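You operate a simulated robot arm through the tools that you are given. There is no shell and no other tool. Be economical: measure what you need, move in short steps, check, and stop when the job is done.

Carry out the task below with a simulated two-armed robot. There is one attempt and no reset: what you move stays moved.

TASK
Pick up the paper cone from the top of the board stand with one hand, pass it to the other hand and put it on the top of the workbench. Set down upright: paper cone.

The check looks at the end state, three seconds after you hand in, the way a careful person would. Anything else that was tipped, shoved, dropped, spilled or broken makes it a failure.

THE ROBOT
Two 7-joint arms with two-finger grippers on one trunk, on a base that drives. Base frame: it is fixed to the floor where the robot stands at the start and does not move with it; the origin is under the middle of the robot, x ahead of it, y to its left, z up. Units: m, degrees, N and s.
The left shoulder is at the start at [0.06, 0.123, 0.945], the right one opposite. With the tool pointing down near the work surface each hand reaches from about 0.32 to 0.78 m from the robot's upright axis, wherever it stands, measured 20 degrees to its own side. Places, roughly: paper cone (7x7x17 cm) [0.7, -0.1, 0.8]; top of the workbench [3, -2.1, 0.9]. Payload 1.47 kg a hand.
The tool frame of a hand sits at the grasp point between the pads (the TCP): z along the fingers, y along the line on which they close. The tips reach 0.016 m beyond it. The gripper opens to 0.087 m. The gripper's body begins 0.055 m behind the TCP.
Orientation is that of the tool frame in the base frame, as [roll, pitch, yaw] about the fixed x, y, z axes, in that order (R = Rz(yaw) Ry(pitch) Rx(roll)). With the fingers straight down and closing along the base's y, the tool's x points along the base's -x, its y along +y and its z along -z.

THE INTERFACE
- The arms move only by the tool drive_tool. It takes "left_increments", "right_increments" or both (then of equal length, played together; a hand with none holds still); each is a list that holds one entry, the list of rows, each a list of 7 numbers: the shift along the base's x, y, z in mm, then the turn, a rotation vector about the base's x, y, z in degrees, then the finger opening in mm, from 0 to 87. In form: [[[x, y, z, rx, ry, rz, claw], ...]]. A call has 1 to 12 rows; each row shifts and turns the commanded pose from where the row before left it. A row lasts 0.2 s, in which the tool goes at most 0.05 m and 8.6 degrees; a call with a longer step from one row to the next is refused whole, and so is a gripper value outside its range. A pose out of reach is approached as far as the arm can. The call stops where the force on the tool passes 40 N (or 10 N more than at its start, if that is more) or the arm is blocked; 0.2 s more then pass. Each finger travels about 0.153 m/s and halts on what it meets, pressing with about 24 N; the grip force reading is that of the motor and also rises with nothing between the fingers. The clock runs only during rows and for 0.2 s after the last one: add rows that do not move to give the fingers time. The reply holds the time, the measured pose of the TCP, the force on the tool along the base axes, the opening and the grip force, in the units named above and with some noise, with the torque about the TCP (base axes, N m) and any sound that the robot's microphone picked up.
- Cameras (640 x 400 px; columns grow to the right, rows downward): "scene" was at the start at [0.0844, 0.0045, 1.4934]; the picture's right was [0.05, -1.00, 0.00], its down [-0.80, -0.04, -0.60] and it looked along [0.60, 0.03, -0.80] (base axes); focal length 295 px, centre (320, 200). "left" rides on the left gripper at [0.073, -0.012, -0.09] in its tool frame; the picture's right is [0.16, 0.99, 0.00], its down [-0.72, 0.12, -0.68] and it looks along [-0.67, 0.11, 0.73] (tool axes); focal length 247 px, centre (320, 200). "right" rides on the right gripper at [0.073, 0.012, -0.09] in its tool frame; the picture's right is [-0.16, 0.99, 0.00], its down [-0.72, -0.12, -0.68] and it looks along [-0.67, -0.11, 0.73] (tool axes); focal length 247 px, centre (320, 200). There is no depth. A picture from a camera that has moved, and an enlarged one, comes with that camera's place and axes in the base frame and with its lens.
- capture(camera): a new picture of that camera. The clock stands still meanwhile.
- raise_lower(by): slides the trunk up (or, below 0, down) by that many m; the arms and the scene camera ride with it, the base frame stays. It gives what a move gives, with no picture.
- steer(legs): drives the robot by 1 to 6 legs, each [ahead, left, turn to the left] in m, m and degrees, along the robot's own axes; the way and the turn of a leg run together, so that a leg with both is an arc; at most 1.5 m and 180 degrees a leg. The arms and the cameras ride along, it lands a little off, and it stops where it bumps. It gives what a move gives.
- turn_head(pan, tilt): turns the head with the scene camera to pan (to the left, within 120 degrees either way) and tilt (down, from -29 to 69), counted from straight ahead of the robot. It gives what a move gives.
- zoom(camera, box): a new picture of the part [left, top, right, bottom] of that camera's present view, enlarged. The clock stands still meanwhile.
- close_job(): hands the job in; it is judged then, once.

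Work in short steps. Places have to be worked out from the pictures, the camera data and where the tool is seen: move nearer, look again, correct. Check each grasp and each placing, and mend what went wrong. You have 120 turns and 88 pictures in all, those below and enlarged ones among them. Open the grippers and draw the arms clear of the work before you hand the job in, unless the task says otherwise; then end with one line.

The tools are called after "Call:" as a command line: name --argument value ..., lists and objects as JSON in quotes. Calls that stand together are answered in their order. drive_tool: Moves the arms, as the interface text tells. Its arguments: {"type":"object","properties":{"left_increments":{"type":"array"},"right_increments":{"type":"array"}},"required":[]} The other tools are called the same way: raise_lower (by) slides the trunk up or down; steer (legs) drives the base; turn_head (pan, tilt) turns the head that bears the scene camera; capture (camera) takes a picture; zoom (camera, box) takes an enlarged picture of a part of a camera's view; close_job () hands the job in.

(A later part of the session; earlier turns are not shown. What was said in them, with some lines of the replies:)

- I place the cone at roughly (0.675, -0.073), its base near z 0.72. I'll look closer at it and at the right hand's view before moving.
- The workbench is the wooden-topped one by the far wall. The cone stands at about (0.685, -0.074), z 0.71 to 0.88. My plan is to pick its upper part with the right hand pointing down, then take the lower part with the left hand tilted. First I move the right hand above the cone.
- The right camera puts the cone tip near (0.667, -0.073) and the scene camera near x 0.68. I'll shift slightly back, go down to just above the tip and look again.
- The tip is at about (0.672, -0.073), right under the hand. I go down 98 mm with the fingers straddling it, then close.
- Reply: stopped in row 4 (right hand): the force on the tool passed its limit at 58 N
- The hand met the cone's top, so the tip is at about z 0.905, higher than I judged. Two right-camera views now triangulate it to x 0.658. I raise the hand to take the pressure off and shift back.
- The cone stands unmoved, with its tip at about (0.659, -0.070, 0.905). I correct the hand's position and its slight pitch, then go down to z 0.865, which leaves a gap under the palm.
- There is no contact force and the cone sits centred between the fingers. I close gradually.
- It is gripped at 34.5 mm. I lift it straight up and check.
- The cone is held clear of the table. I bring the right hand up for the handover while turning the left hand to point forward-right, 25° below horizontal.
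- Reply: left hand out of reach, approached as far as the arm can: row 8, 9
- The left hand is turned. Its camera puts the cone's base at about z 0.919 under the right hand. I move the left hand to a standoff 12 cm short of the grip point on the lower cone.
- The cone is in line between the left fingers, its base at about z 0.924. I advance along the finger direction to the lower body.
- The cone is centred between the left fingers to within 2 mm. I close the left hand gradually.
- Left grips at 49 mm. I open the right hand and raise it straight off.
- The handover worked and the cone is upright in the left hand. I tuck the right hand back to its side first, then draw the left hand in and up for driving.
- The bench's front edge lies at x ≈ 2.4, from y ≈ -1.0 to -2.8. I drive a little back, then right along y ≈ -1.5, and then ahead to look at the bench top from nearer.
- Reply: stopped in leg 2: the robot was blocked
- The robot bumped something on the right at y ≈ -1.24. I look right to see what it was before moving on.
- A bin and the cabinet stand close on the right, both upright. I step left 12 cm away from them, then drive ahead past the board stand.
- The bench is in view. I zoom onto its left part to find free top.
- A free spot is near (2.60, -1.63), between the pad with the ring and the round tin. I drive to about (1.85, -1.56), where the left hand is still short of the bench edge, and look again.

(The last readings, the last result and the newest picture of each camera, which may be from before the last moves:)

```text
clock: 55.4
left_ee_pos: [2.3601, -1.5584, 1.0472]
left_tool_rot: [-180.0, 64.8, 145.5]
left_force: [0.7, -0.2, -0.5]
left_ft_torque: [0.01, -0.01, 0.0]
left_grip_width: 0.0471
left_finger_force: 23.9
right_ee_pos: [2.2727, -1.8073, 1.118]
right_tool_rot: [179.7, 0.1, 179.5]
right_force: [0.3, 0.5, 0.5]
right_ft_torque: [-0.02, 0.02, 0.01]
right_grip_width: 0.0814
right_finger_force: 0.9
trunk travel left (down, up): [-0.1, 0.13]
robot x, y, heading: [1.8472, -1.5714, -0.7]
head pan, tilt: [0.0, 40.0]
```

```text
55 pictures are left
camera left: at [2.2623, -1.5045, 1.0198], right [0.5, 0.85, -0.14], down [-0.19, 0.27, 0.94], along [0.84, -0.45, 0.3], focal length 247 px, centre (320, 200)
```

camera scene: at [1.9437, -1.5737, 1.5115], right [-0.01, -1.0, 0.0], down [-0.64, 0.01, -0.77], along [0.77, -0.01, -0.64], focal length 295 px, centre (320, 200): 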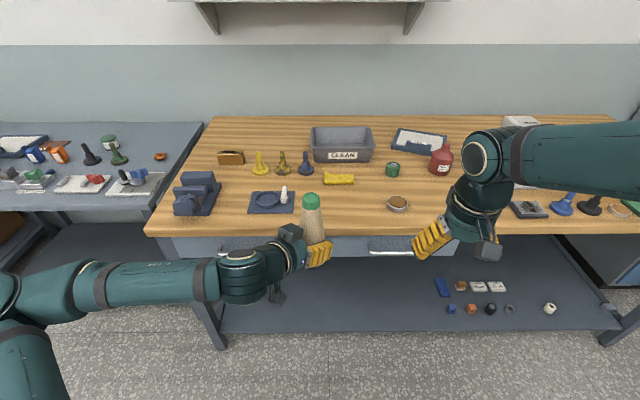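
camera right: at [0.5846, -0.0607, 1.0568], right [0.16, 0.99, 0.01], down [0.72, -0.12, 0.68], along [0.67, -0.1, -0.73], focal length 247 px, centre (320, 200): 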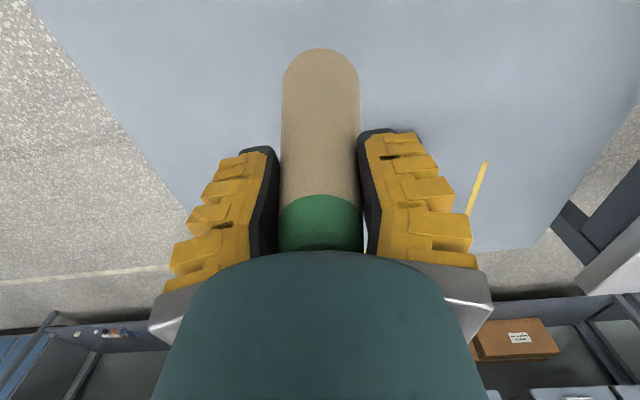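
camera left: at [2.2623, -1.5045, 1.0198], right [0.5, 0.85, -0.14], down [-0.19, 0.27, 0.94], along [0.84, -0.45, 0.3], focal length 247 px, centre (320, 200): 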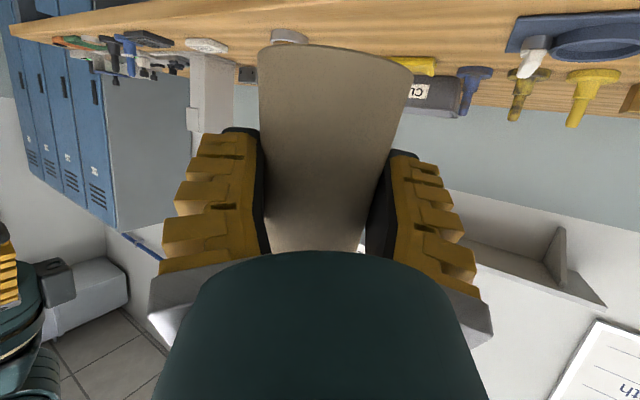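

The free spot at about (2.63, -1.65) is confirmed: bench top z ≈ 0.88, front edge at x ≈ 2.54. The cone has not moved in the fingers. I drive ahead 15 cm, then reach forward.

Call:
steer --legs '[[0.15, 0, 0.7]]'

Call:
drive_tool --left_increments '[[[20, -15, 0, 0, 0, 0, 44], [25, -20, 0, 0, 0, 0, 44], [25, -20, 0, 0, 0, 0, 44], [25, -20, 0, 0, 0, 0, 44], [20, -15, 0, 0, 0, 0, 44], [0, 0, 0, 0, 0, 0, 44]]]'

Call:
capture --camera "scene"

Call:
capture --camera "left"

```text
clock: 56.7
left_ee_pos: [2.5098, -1.5529, 1.0484]
left_tool_rot: [-179.9, 64.6, 146.2]
left_force: [0.0, -0.6, -0.4]
left_ft_torque: [-0.02, 0.0, -0.01]
left_grip_width: 0.0473
left_finger_force: 24.3
right_ee_pos: [2.4254, -1.8013, 1.1174]
right_tool_rot: [179.7, 0.1, -179.8]
right_force: [0.7, -1.1, -0.4]
right_ft_torque: [0.0, 0.09, -0.01]
right_grip_width: 0.0815
right_finger_force: 0.7
trunk travel left (down, up): [-0.1, 0.13]
robot x, y, heading: [1.9969, -1.5767, 0.5]
head pan, tilt: [0.0, 40.0]
```

```text
clock: 58.1
left_ee_pos: [2.6246, -1.6428, 1.0463]
left_tool_rot: [-179.9, 64.8, 146.1]
left_force: [-0.4, 0.7, -1.1]
left_ft_torque: [-0.01, 0.0, 0.0]
left_grip_width: 0.0473
left_finger_force: 24.0
right_ee_pos: [2.425, -1.8016, 1.1179]
right_tool_rot: [179.7, 0.0, -179.8]
right_force: [0.3, 0.8, -0.8]
right_ft_torque: [0.0, 0.0, 0.02]
right_grip_width: 0.082
right_finger_force: 0.6
trunk travel left (down, up): [-0.1, 0.13]
robot x, y, heading: [1.9963, -1.5746, -0.1]
head pan, tilt: [0.0, 40.0]
```

```text
54 pictures are left
camera scene: at [2.0929, -1.5727, 1.5115], right [0.0, -1.0, 0.0], down [-0.64, 0.0, -0.77], along [0.77, 0.0, -0.64], focal length 295 px, centre (320, 200)
```

scene: 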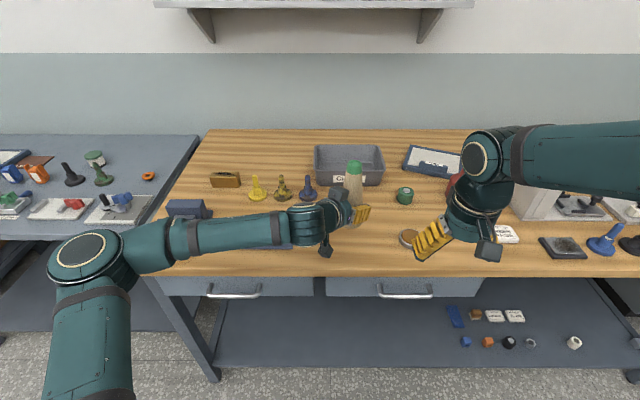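

```text
53 pictures are left
camera left: at [2.5262, -1.5905, 1.0182], right [0.49, 0.86, -0.14], down [-0.19, 0.27, 0.94], along [0.85, -0.44, 0.3], focal length 247 px, centre (320, 200)
```

left: 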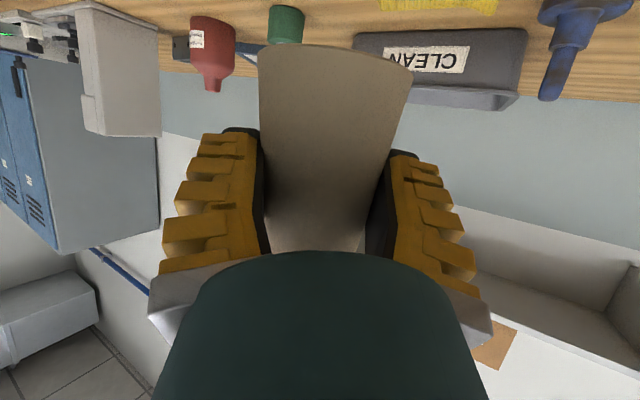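

The cone is over the spot, its base at about z 0.992. I lower it 55 mm first, then creep down in small steps watching the force.

Call:
drive_tool --left_increments '[[[0, 0, -15, 0, 0, 0, 44], [0, 0, -15, 0, 0, 0, 44], [0, 0, -15, 0, 0, 0, 44], [0, 0, -10, 0, 0, 0, 44], [0, 0, 0, 0, 0, 0, 44]]]'

Call:
capture --camera "left"

Call:
zoom --camera "scene" --box '[240, 130, 460, 290]'

```text
clock: 59.3
left_ee_pos: [2.6251, -1.6432, 0.9941]
left_tool_rot: [-180.0, 64.8, 146.1]
left_force: [0.0, 0.2, -0.4]
left_ft_torque: [0.0, -0.03, -0.02]
left_grip_width: 0.0468
left_finger_force: 24.2
right_ee_pos: [2.4249, -1.8027, 1.1179]
right_tool_rot: [179.7, 0.0, -179.8]
right_force: [0.5, -0.3, -0.1]
right_ft_torque: [-0.01, 0.04, -0.01]
right_grip_width: 0.0816
right_finger_force: 1.4
trunk travel left (down, up): [-0.1, 0.13]
robot x, y, heading: [1.9989, -1.5735, 0.3]
head pan, tilt: [0.0, 40.0]
```

```text
52 pictures are left
camera left: at [2.5259, -1.5906, 0.9649], right [0.49, 0.86, -0.14], down [-0.19, 0.27, 0.94], along [0.85, -0.44, 0.3], focal length 247 px, centre (320, 200)
```

left: 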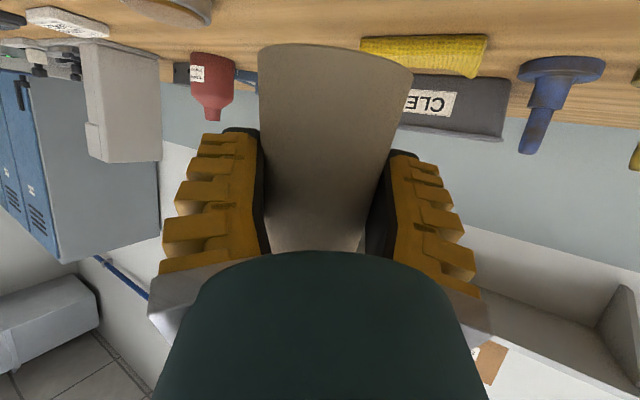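

```text
2.50 times, centred on (350, 210) of scene
camera zoom: at [2.0931, -1.5729, 1.5115], right [0.0, -1.0, 0.0], down [-0.64, 0.0, -0.77], along [0.77, 0.0, -0.64], focal length 738 px, centre (245, 175)
```

zoom: 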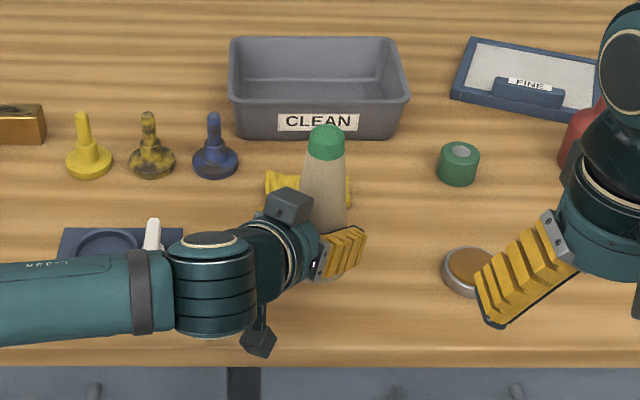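

Everything is clear around it. I continue down in 5 mm steps.

Call:
drive_tool --left_increments '[[[0, 0, -5, 0, 0, 0, 44], [0, 0, -5, 0, 0, 0, 44], [0, 0, -5, 0, 0, 0, 44], [0, 0, -5, 0, 0, 0, 44], [0, 0, -5, 0, 0, 0, 44], [0, 0, 0, 0, 0, 0, 44]]]'

Call:
capture --camera "left"

```text
clock: 60.7
left_ee_pos: [2.6259, -1.6427, 0.9692]
left_tool_rot: [-179.9, 64.7, 146.1]
left_force: [-0.7, -0.6, -0.3]
left_ft_torque: [-0.01, -0.01, 0.03]
left_grip_width: 0.047
left_finger_force: 23.7
right_ee_pos: [2.4259, -1.8019, 1.1175]
right_tool_rot: [179.6, 0.0, -179.8]
right_force: [-0.7, -0.5, 0.7]
right_ft_torque: [-0.02, -0.01, 0.0]
right_grip_width: 0.0819
right_finger_force: 1.4
trunk travel left (down, up): [-0.1, 0.13]
robot x, y, heading: [2.0003, -1.5755, 0.1]
head pan, tilt: [0.0, 40.0]
```

```text
50 pictures are left
camera left: at [2.527, -1.59, 0.9403], right [0.49, 0.86, -0.14], down [-0.19, 0.27, 0.94], along [0.85, -0.44, 0.3], focal length 247 px, centre (320, 200)
```

left: 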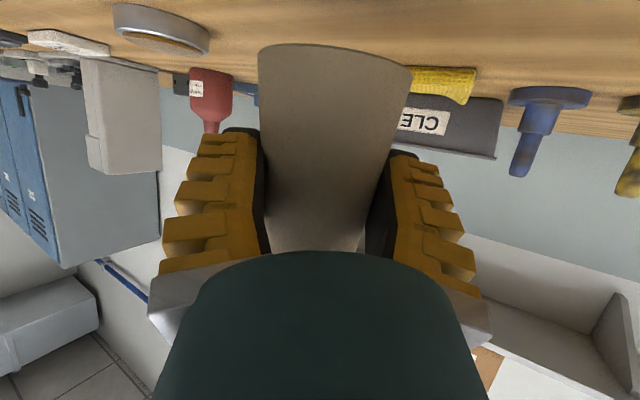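

No contact yet; the base is at about z 0.915. I continue creeping down.

Call:
drive_tool --left_increments '[[[0, 0, -4, 0, 0, 0, 44], [0, 0, -4, 0, 0, 0, 44], [0, 0, -4, 0, 0, 0, 44], [0, 0, 0, 0, 0, 0, 44]]]'

Call:
zoom --camera "scene" --box '[280, 170, 420, 270]'

Call:
capture --camera "left"

```text
clock: 61.7
left_ee_pos: [2.6251, -1.6429, 0.9571]
left_tool_rot: [-179.9, 64.8, 146.2]
left_force: [0.3, 0.6, -0.5]
left_ft_torque: [-0.02, 0.03, -0.02]
left_grip_width: 0.0467
left_finger_force: 23.6
right_ee_pos: [2.4236, -1.8022, 1.1165]
right_tool_rot: [179.7, 0.0, -179.8]
right_force: [-0.4, 1.0, -0.2]
right_ft_torque: [0.03, 0.0, 0.0]
right_grip_width: 0.0816
right_finger_force: 1.1
trunk travel left (down, up): [-0.1, 0.13]
robot x, y, heading: [1.995, -1.5741, 0.5]
head pan, tilt: [0.0, 40.0]
```

```text
4.00 times, centred on (350, 220) of scene
camera zoom: at [2.0931, -1.5729, 1.5115], right [0.0, -1.0, 0.0], down [-0.64, 0.0, -0.77], along [0.77, 0.0, -0.64], focal length 1181 px, centre (200, 120)
```

zoom: 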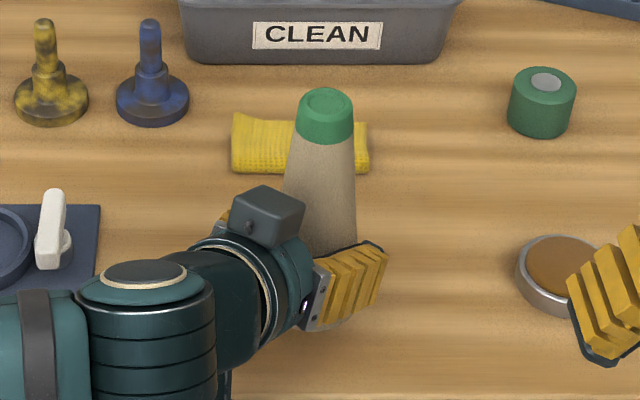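

```text
48 pictures are left
camera left: at [2.5265, -1.59, 0.9285], right [0.49, 0.86, -0.14], down [-0.19, 0.27, 0.94], along [0.85, -0.44, 0.3], focal length 247 px, centre (320, 200)
```

left: 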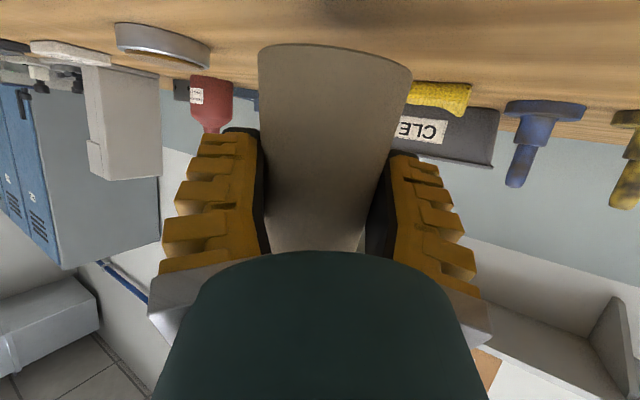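

By the tin seen in the left camera the bench top is near z 0.875, so about 25 mm remain. I creep on.

Call:
drive_tool --left_increments '[[[0, 0, -4, 0, 0, 0, 44], [0, 0, -4, 0, 0, 0, 44], [0, 0, -4, 0, 0, 0, 44], [0, 0, 0, 0, 0, 0, 44]]]'

Call:
capture --camera "left"

```text
clock: 62.7
left_ee_pos: [2.6247, -1.642, 0.9431]
left_tool_rot: [-180.0, 64.8, 146.2]
left_force: [-0.7, -0.1, -1.1]
left_ft_torque: [0.02, -0.01, -0.01]
left_grip_width: 0.0469
left_finger_force: 24.3
right_ee_pos: [2.4251, -1.8014, 1.1171]
right_tool_rot: [179.7, -0.1, -179.9]
right_force: [0.2, -0.1, 0.5]
right_ft_torque: [0.01, -0.01, 0.01]
right_grip_width: 0.0818
right_finger_force: 1.3
trunk travel left (down, up): [-0.1, 0.13]
robot x, y, heading: [1.9973, -1.5723, -0.0]
head pan, tilt: [0.0, 40.0]
```

```text
47 pictures are left
camera left: at [2.526, -1.5895, 0.9157], right [0.49, 0.86, -0.14], down [-0.19, 0.27, 0.94], along [0.85, -0.44, 0.3], focal length 247 px, centre (320, 200)
```

left: 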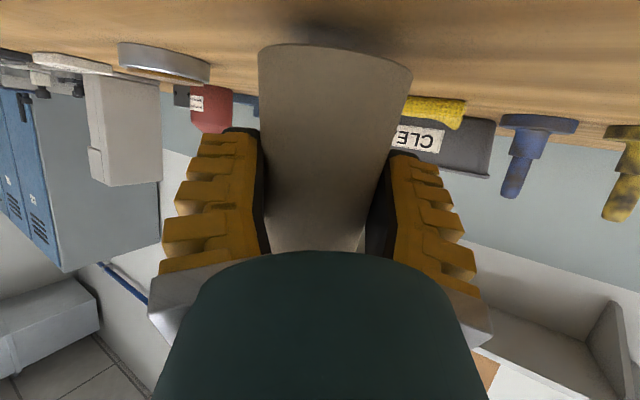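

A contact shadow is appearing near the base. I go on in 3 mm steps.

Call:
drive_tool --left_increments '[[[0, 0, -3, 0, 0, 0, 44], [0, 0, -3, 0, 0, 0, 44], [0, 0, -2, 0, 0, 0, 44], [0, 0, 0, 0, 0, 0, 44]]]'

Call:
capture --camera "left"

```text
clock: 63.7
left_ee_pos: [2.6247, -1.6412, 0.9375]
left_tool_rot: [-179.9, 64.9, 146.1]
left_force: [-0.3, 0.1, -0.3]
left_ft_torque: [0.01, -0.01, -0.02]
left_grip_width: 0.0472
left_finger_force: 23.8
right_ee_pos: [2.4254, -1.8029, 1.117]
right_tool_rot: [179.7, 0.0, -179.8]
right_force: [-0.1, 0.6, -0.6]
right_ft_torque: [0.03, -0.02, 0.0]
right_grip_width: 0.0817
right_finger_force: 0.8
trunk travel left (down, up): [-0.1, 0.13]
robot x, y, heading: [1.9958, -1.5723, 0.1]
head pan, tilt: [0.0, 40.0]
```

```text
46 pictures are left
camera left: at [2.5261, -1.5899, 0.9081], right [0.49, 0.86, -0.14], down [-0.19, 0.27, 0.94], along [0.85, -0.44, 0.3], focal length 247 px, centre (320, 200)
```

left: 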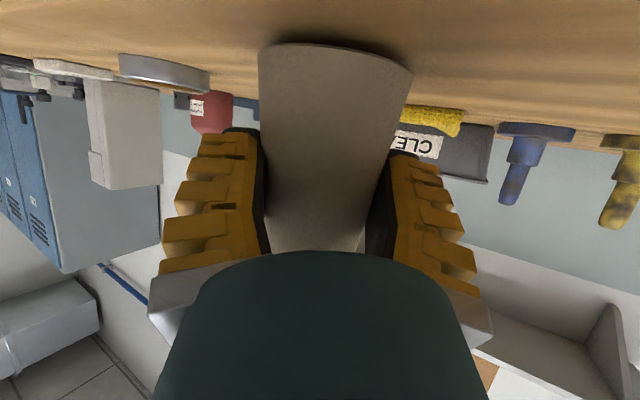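

The shadow gap is narrowing, so contact is near. I go down three more 2 mm steps.

Call:
drive_tool --left_increments '[[[0, 0, -2, 0, 0, 0, 44], [0, 0, -2, 0, 0, 0, 44], [0, 0, -2, 0, 0, 0, 44], [0, 0, 0, 0, 0, 0, 44]]]'

Call:
zoom --camera "left" --box '[220, 0, 460, 150]'

```text
clock: 64.7
left_ee_pos: [2.6253, -1.6417, 0.9311]
left_tool_rot: [179.9, 64.9, 146.0]
left_force: [1.4, -0.2, 5.0]
left_ft_torque: [0.03, -0.19, 0.01]
left_grip_width: 0.0472
left_finger_force: 24.4
right_ee_pos: [2.4243, -1.8013, 1.1176]
right_tool_rot: [179.7, -0.1, -179.8]
right_force: [0.0, 0.6, 0.7]
right_ft_torque: [0.04, -0.02, 0.01]
right_grip_width: 0.0816
right_finger_force: 1.2
trunk travel left (down, up): [-0.1, 0.13]
robot x, y, heading: [2.0004, -1.5703, 0.4]
head pan, tilt: [0.0, 40.0]
```

```text
2.67 times, centred on (340, 75) of left
camera zoom: at [2.526, -1.5899, 0.9027], right [0.49, 0.86, -0.14], down [-0.19, 0.27, 0.94], along [0.85, -0.44, 0.3], focal length 659 px, centre (267, 533)
```

zoom: 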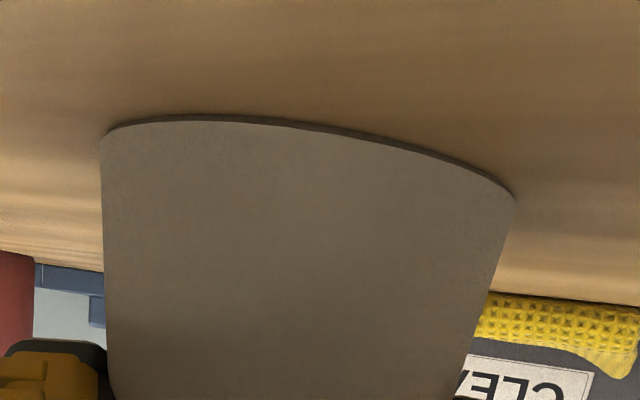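

Contact shows 5 N at the far edge, with a gap of about 1 mm at the near edge, so the cone leans about 1°. I level it by a degree and check.

Call:
drive_tool --left_increments '[[[0, 0, 0, 0, -1.0, 0, 44], [0, 0, 0, 0, 0, 0, 44]]]'

Call:
zoom --camera "left" --box '[220, 0, 460, 150]'

```text
clock: 65.3
left_ee_pos: [2.6244, -1.6427, 0.9309]
left_tool_rot: [178.6, 65.6, 144.8]
left_force: [-0.5, 2.2, 10.0]
left_ft_torque: [0.06, 0.32, -0.04]
left_grip_width: 0.048
left_finger_force: 24.0
right_ee_pos: [2.4238, -1.8019, 1.1179]
right_tool_rot: [179.8, 0.1, -179.8]
right_force: [-1.0, -0.4, 0.2]
right_ft_torque: [0.01, 0.0, 0.01]
right_grip_width: 0.0817
right_finger_force: 0.8
trunk travel left (down, up): [-0.1, 0.13]
robot x, y, heading: [1.9948, -1.574, 0.3]
head pan, tilt: [0.0, 40.0]
```

```text
2.67 times, centred on (340, 75) of left
camera zoom: at [2.5259, -1.5901, 0.9011], right [0.5, 0.86, -0.13], down [-0.21, 0.27, 0.94], along [0.84, -0.44, 0.31], focal length 659 px, centre (267, 533)
```

zoom: 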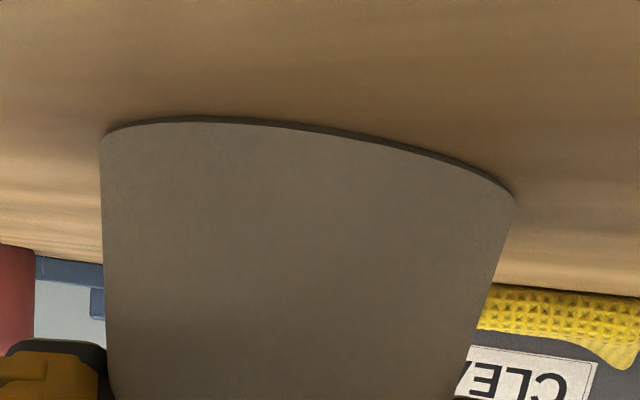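

The load is now on the near side, so I turn back half a degree and lift 1 mm to ease it. Then I open the fingers slowly.

Call:
drive_tool --left_increments '[[[0, 0, 1, 0, 0.5, 0, 44], [0, 0, 0, 0, 0, 0, 46], [0, 0, 0, 0, 0, 0, 50], [0, 0, 0, 0, 0, 0, 54], [0, 0, 0, 0, 0, 0, 60], [0, 0, 0, 0, 0, 0, 70], [0, 0, 0, 0, 0, 0, 80], [0, 0, 0, 0, 0, 0, 87], [0, 0, 0, 0, 0, 0, 87]]]'

Call:
capture --camera "left"

Call:
zoom --camera "scene" --box '[280, 170, 420, 270]'

```text
clock: 67.3
left_ee_pos: [2.626, -1.6427, 0.9307]
left_tool_rot: [179.4, 65.2, 145.6]
left_force: [-0.3, 0.5, 0.1]
left_ft_torque: [0.0, 0.01, -0.02]
left_grip_width: 0.0869
left_finger_force: 0.0
right_ee_pos: [2.4246, -1.8022, 1.1176]
right_tool_rot: [179.7, 0.1, -179.9]
right_force: [0.2, 0.4, 0.4]
right_ft_torque: [0.0, 0.0, 0.01]
right_grip_width: 0.0816
right_finger_force: 1.2
trunk travel left (down, up): [-0.1, 0.13]
robot x, y, heading: [1.9966, -1.5746, 0.3]
head pan, tilt: [0.0, 40.0]
```

```text
43 pictures are left
camera left: at [2.5257, -1.59, 0.9017], right [0.5, 0.86, -0.14], down [-0.2, 0.27, 0.94], along [0.85, -0.44, 0.3], focal length 247 px, centre (320, 200)
```

left: 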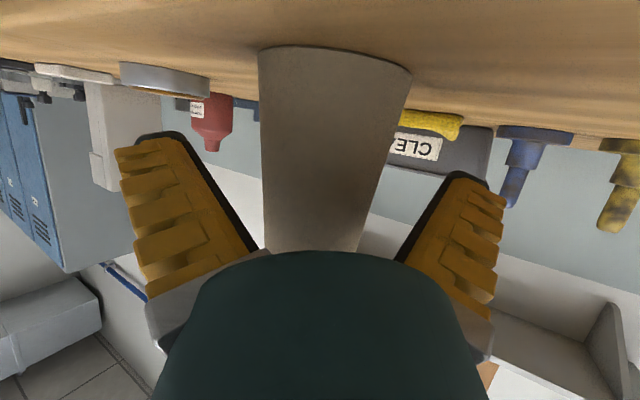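

```text
4.00 times, centred on (350, 220) of scene
camera zoom: at [2.093, -1.5729, 1.5115], right [0.0, -1.0, 0.0], down [-0.64, 0.0, -0.77], along [0.77, 0.0, -0.64], focal length 1181 px, centre (200, 120)
```

zoom: 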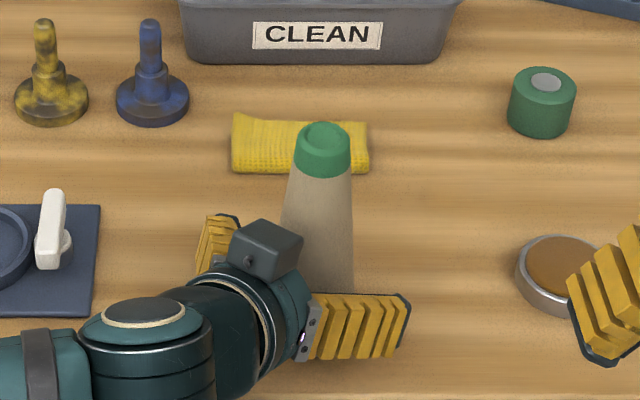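

It stands free and upright. I draw the left hand straight back along its fingers.

Call:
drive_tool --left_increments '[[[-11, 8, 6, 0, 0, 0, 87], [-19, 13, 10, 0, 0, 0, 87], [-19, 13, 10, 0, 0, 0, 87], [-19, 13, 10, 0, 0, 0, 87], [-19, 13, 10, 0, 0, 0, 87], [-19, 13, 10, 0, 0, 0, 87], [-19, 13, 20, 0, 0, 0, 87], [0, 0, 30, 0, 0, 0, 87], [0, 0, 0, 0, 0, 0, 87]]]'

Call:
steer --legs '[[-0.3, 0, 0]]'

Call:
capture --camera "scene"

```text
clock: 69.3
left_ee_pos: [2.5004, -1.5558, 1.0377]
left_tool_rot: [179.4, 65.2, 145.6]
left_force: [0.4, -0.4, -0.3]
left_ft_torque: [0.0, 0.0, 0.0]
left_grip_width: 0.087
left_finger_force: 0.1
right_ee_pos: [2.425, -1.8025, 1.1172]
right_tool_rot: [179.6, 0.1, -179.8]
right_force: [0.5, 0.1, 0.6]
right_ft_torque: [0.03, 0.02, 0.01]
right_grip_width: 0.0817
right_finger_force: 0.9
trunk travel left (down, up): [-0.1, 0.13]
robot x, y, heading: [1.9983, -1.5744, 0.4]
head pan, tilt: [0.0, 40.0]
```

```text
clock: 71.3
left_ee_pos: [2.208, -1.5589, 1.0372]
left_tool_rot: [179.3, 65.3, 145.4]
left_force: [-0.9, 0.3, 0.3]
left_ft_torque: [0.01, -0.01, 0.02]
left_grip_width: 0.087
left_finger_force: 0.0
right_ee_pos: [2.133, -1.8049, 1.1184]
right_tool_rot: [179.6, 0.1, 180.0]
right_force: [-0.6, 0.4, -0.2]
right_ft_torque: [0.02, -0.02, 0.0]
right_grip_width: 0.0817
right_finger_force: 1.2
trunk travel left (down, up): [-0.1, 0.13]
robot x, y, heading: [1.7086, -1.5768, 0.1]
head pan, tilt: [0.0, 40.0]
```

```text
41 pictures are left
camera scene: at [1.8018, -1.5737, 1.5116], right [0.0, -1.0, 0.0], down [-0.64, 0.0, -0.77], along [0.77, 0.0, -0.64], focal length 295 px, centre (320, 200)
```

scene: 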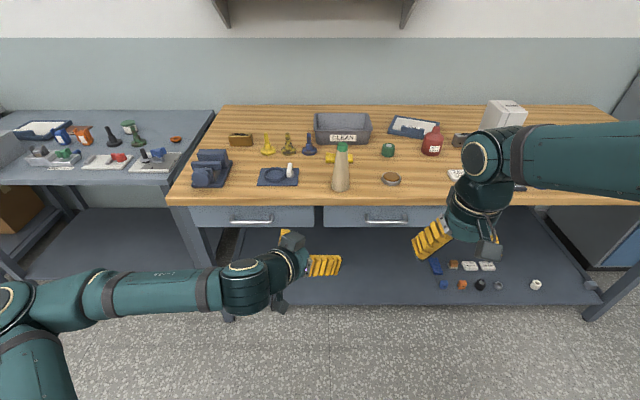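

The cone stands upright on the workbench, nothing around it has been disturbed, and both hands are open and clear. I hand in.

Call:
close_job

```text
The job is handed in.
```

The paper cone was picked from the board stand with the right hand, passed to the left, and now stands upright on the workbench near its front edge. On the way, the robot bumped something on its right by the bin and cabinet. Both were still upright when I looked, but I could not rule out a slight nudge to the bin.
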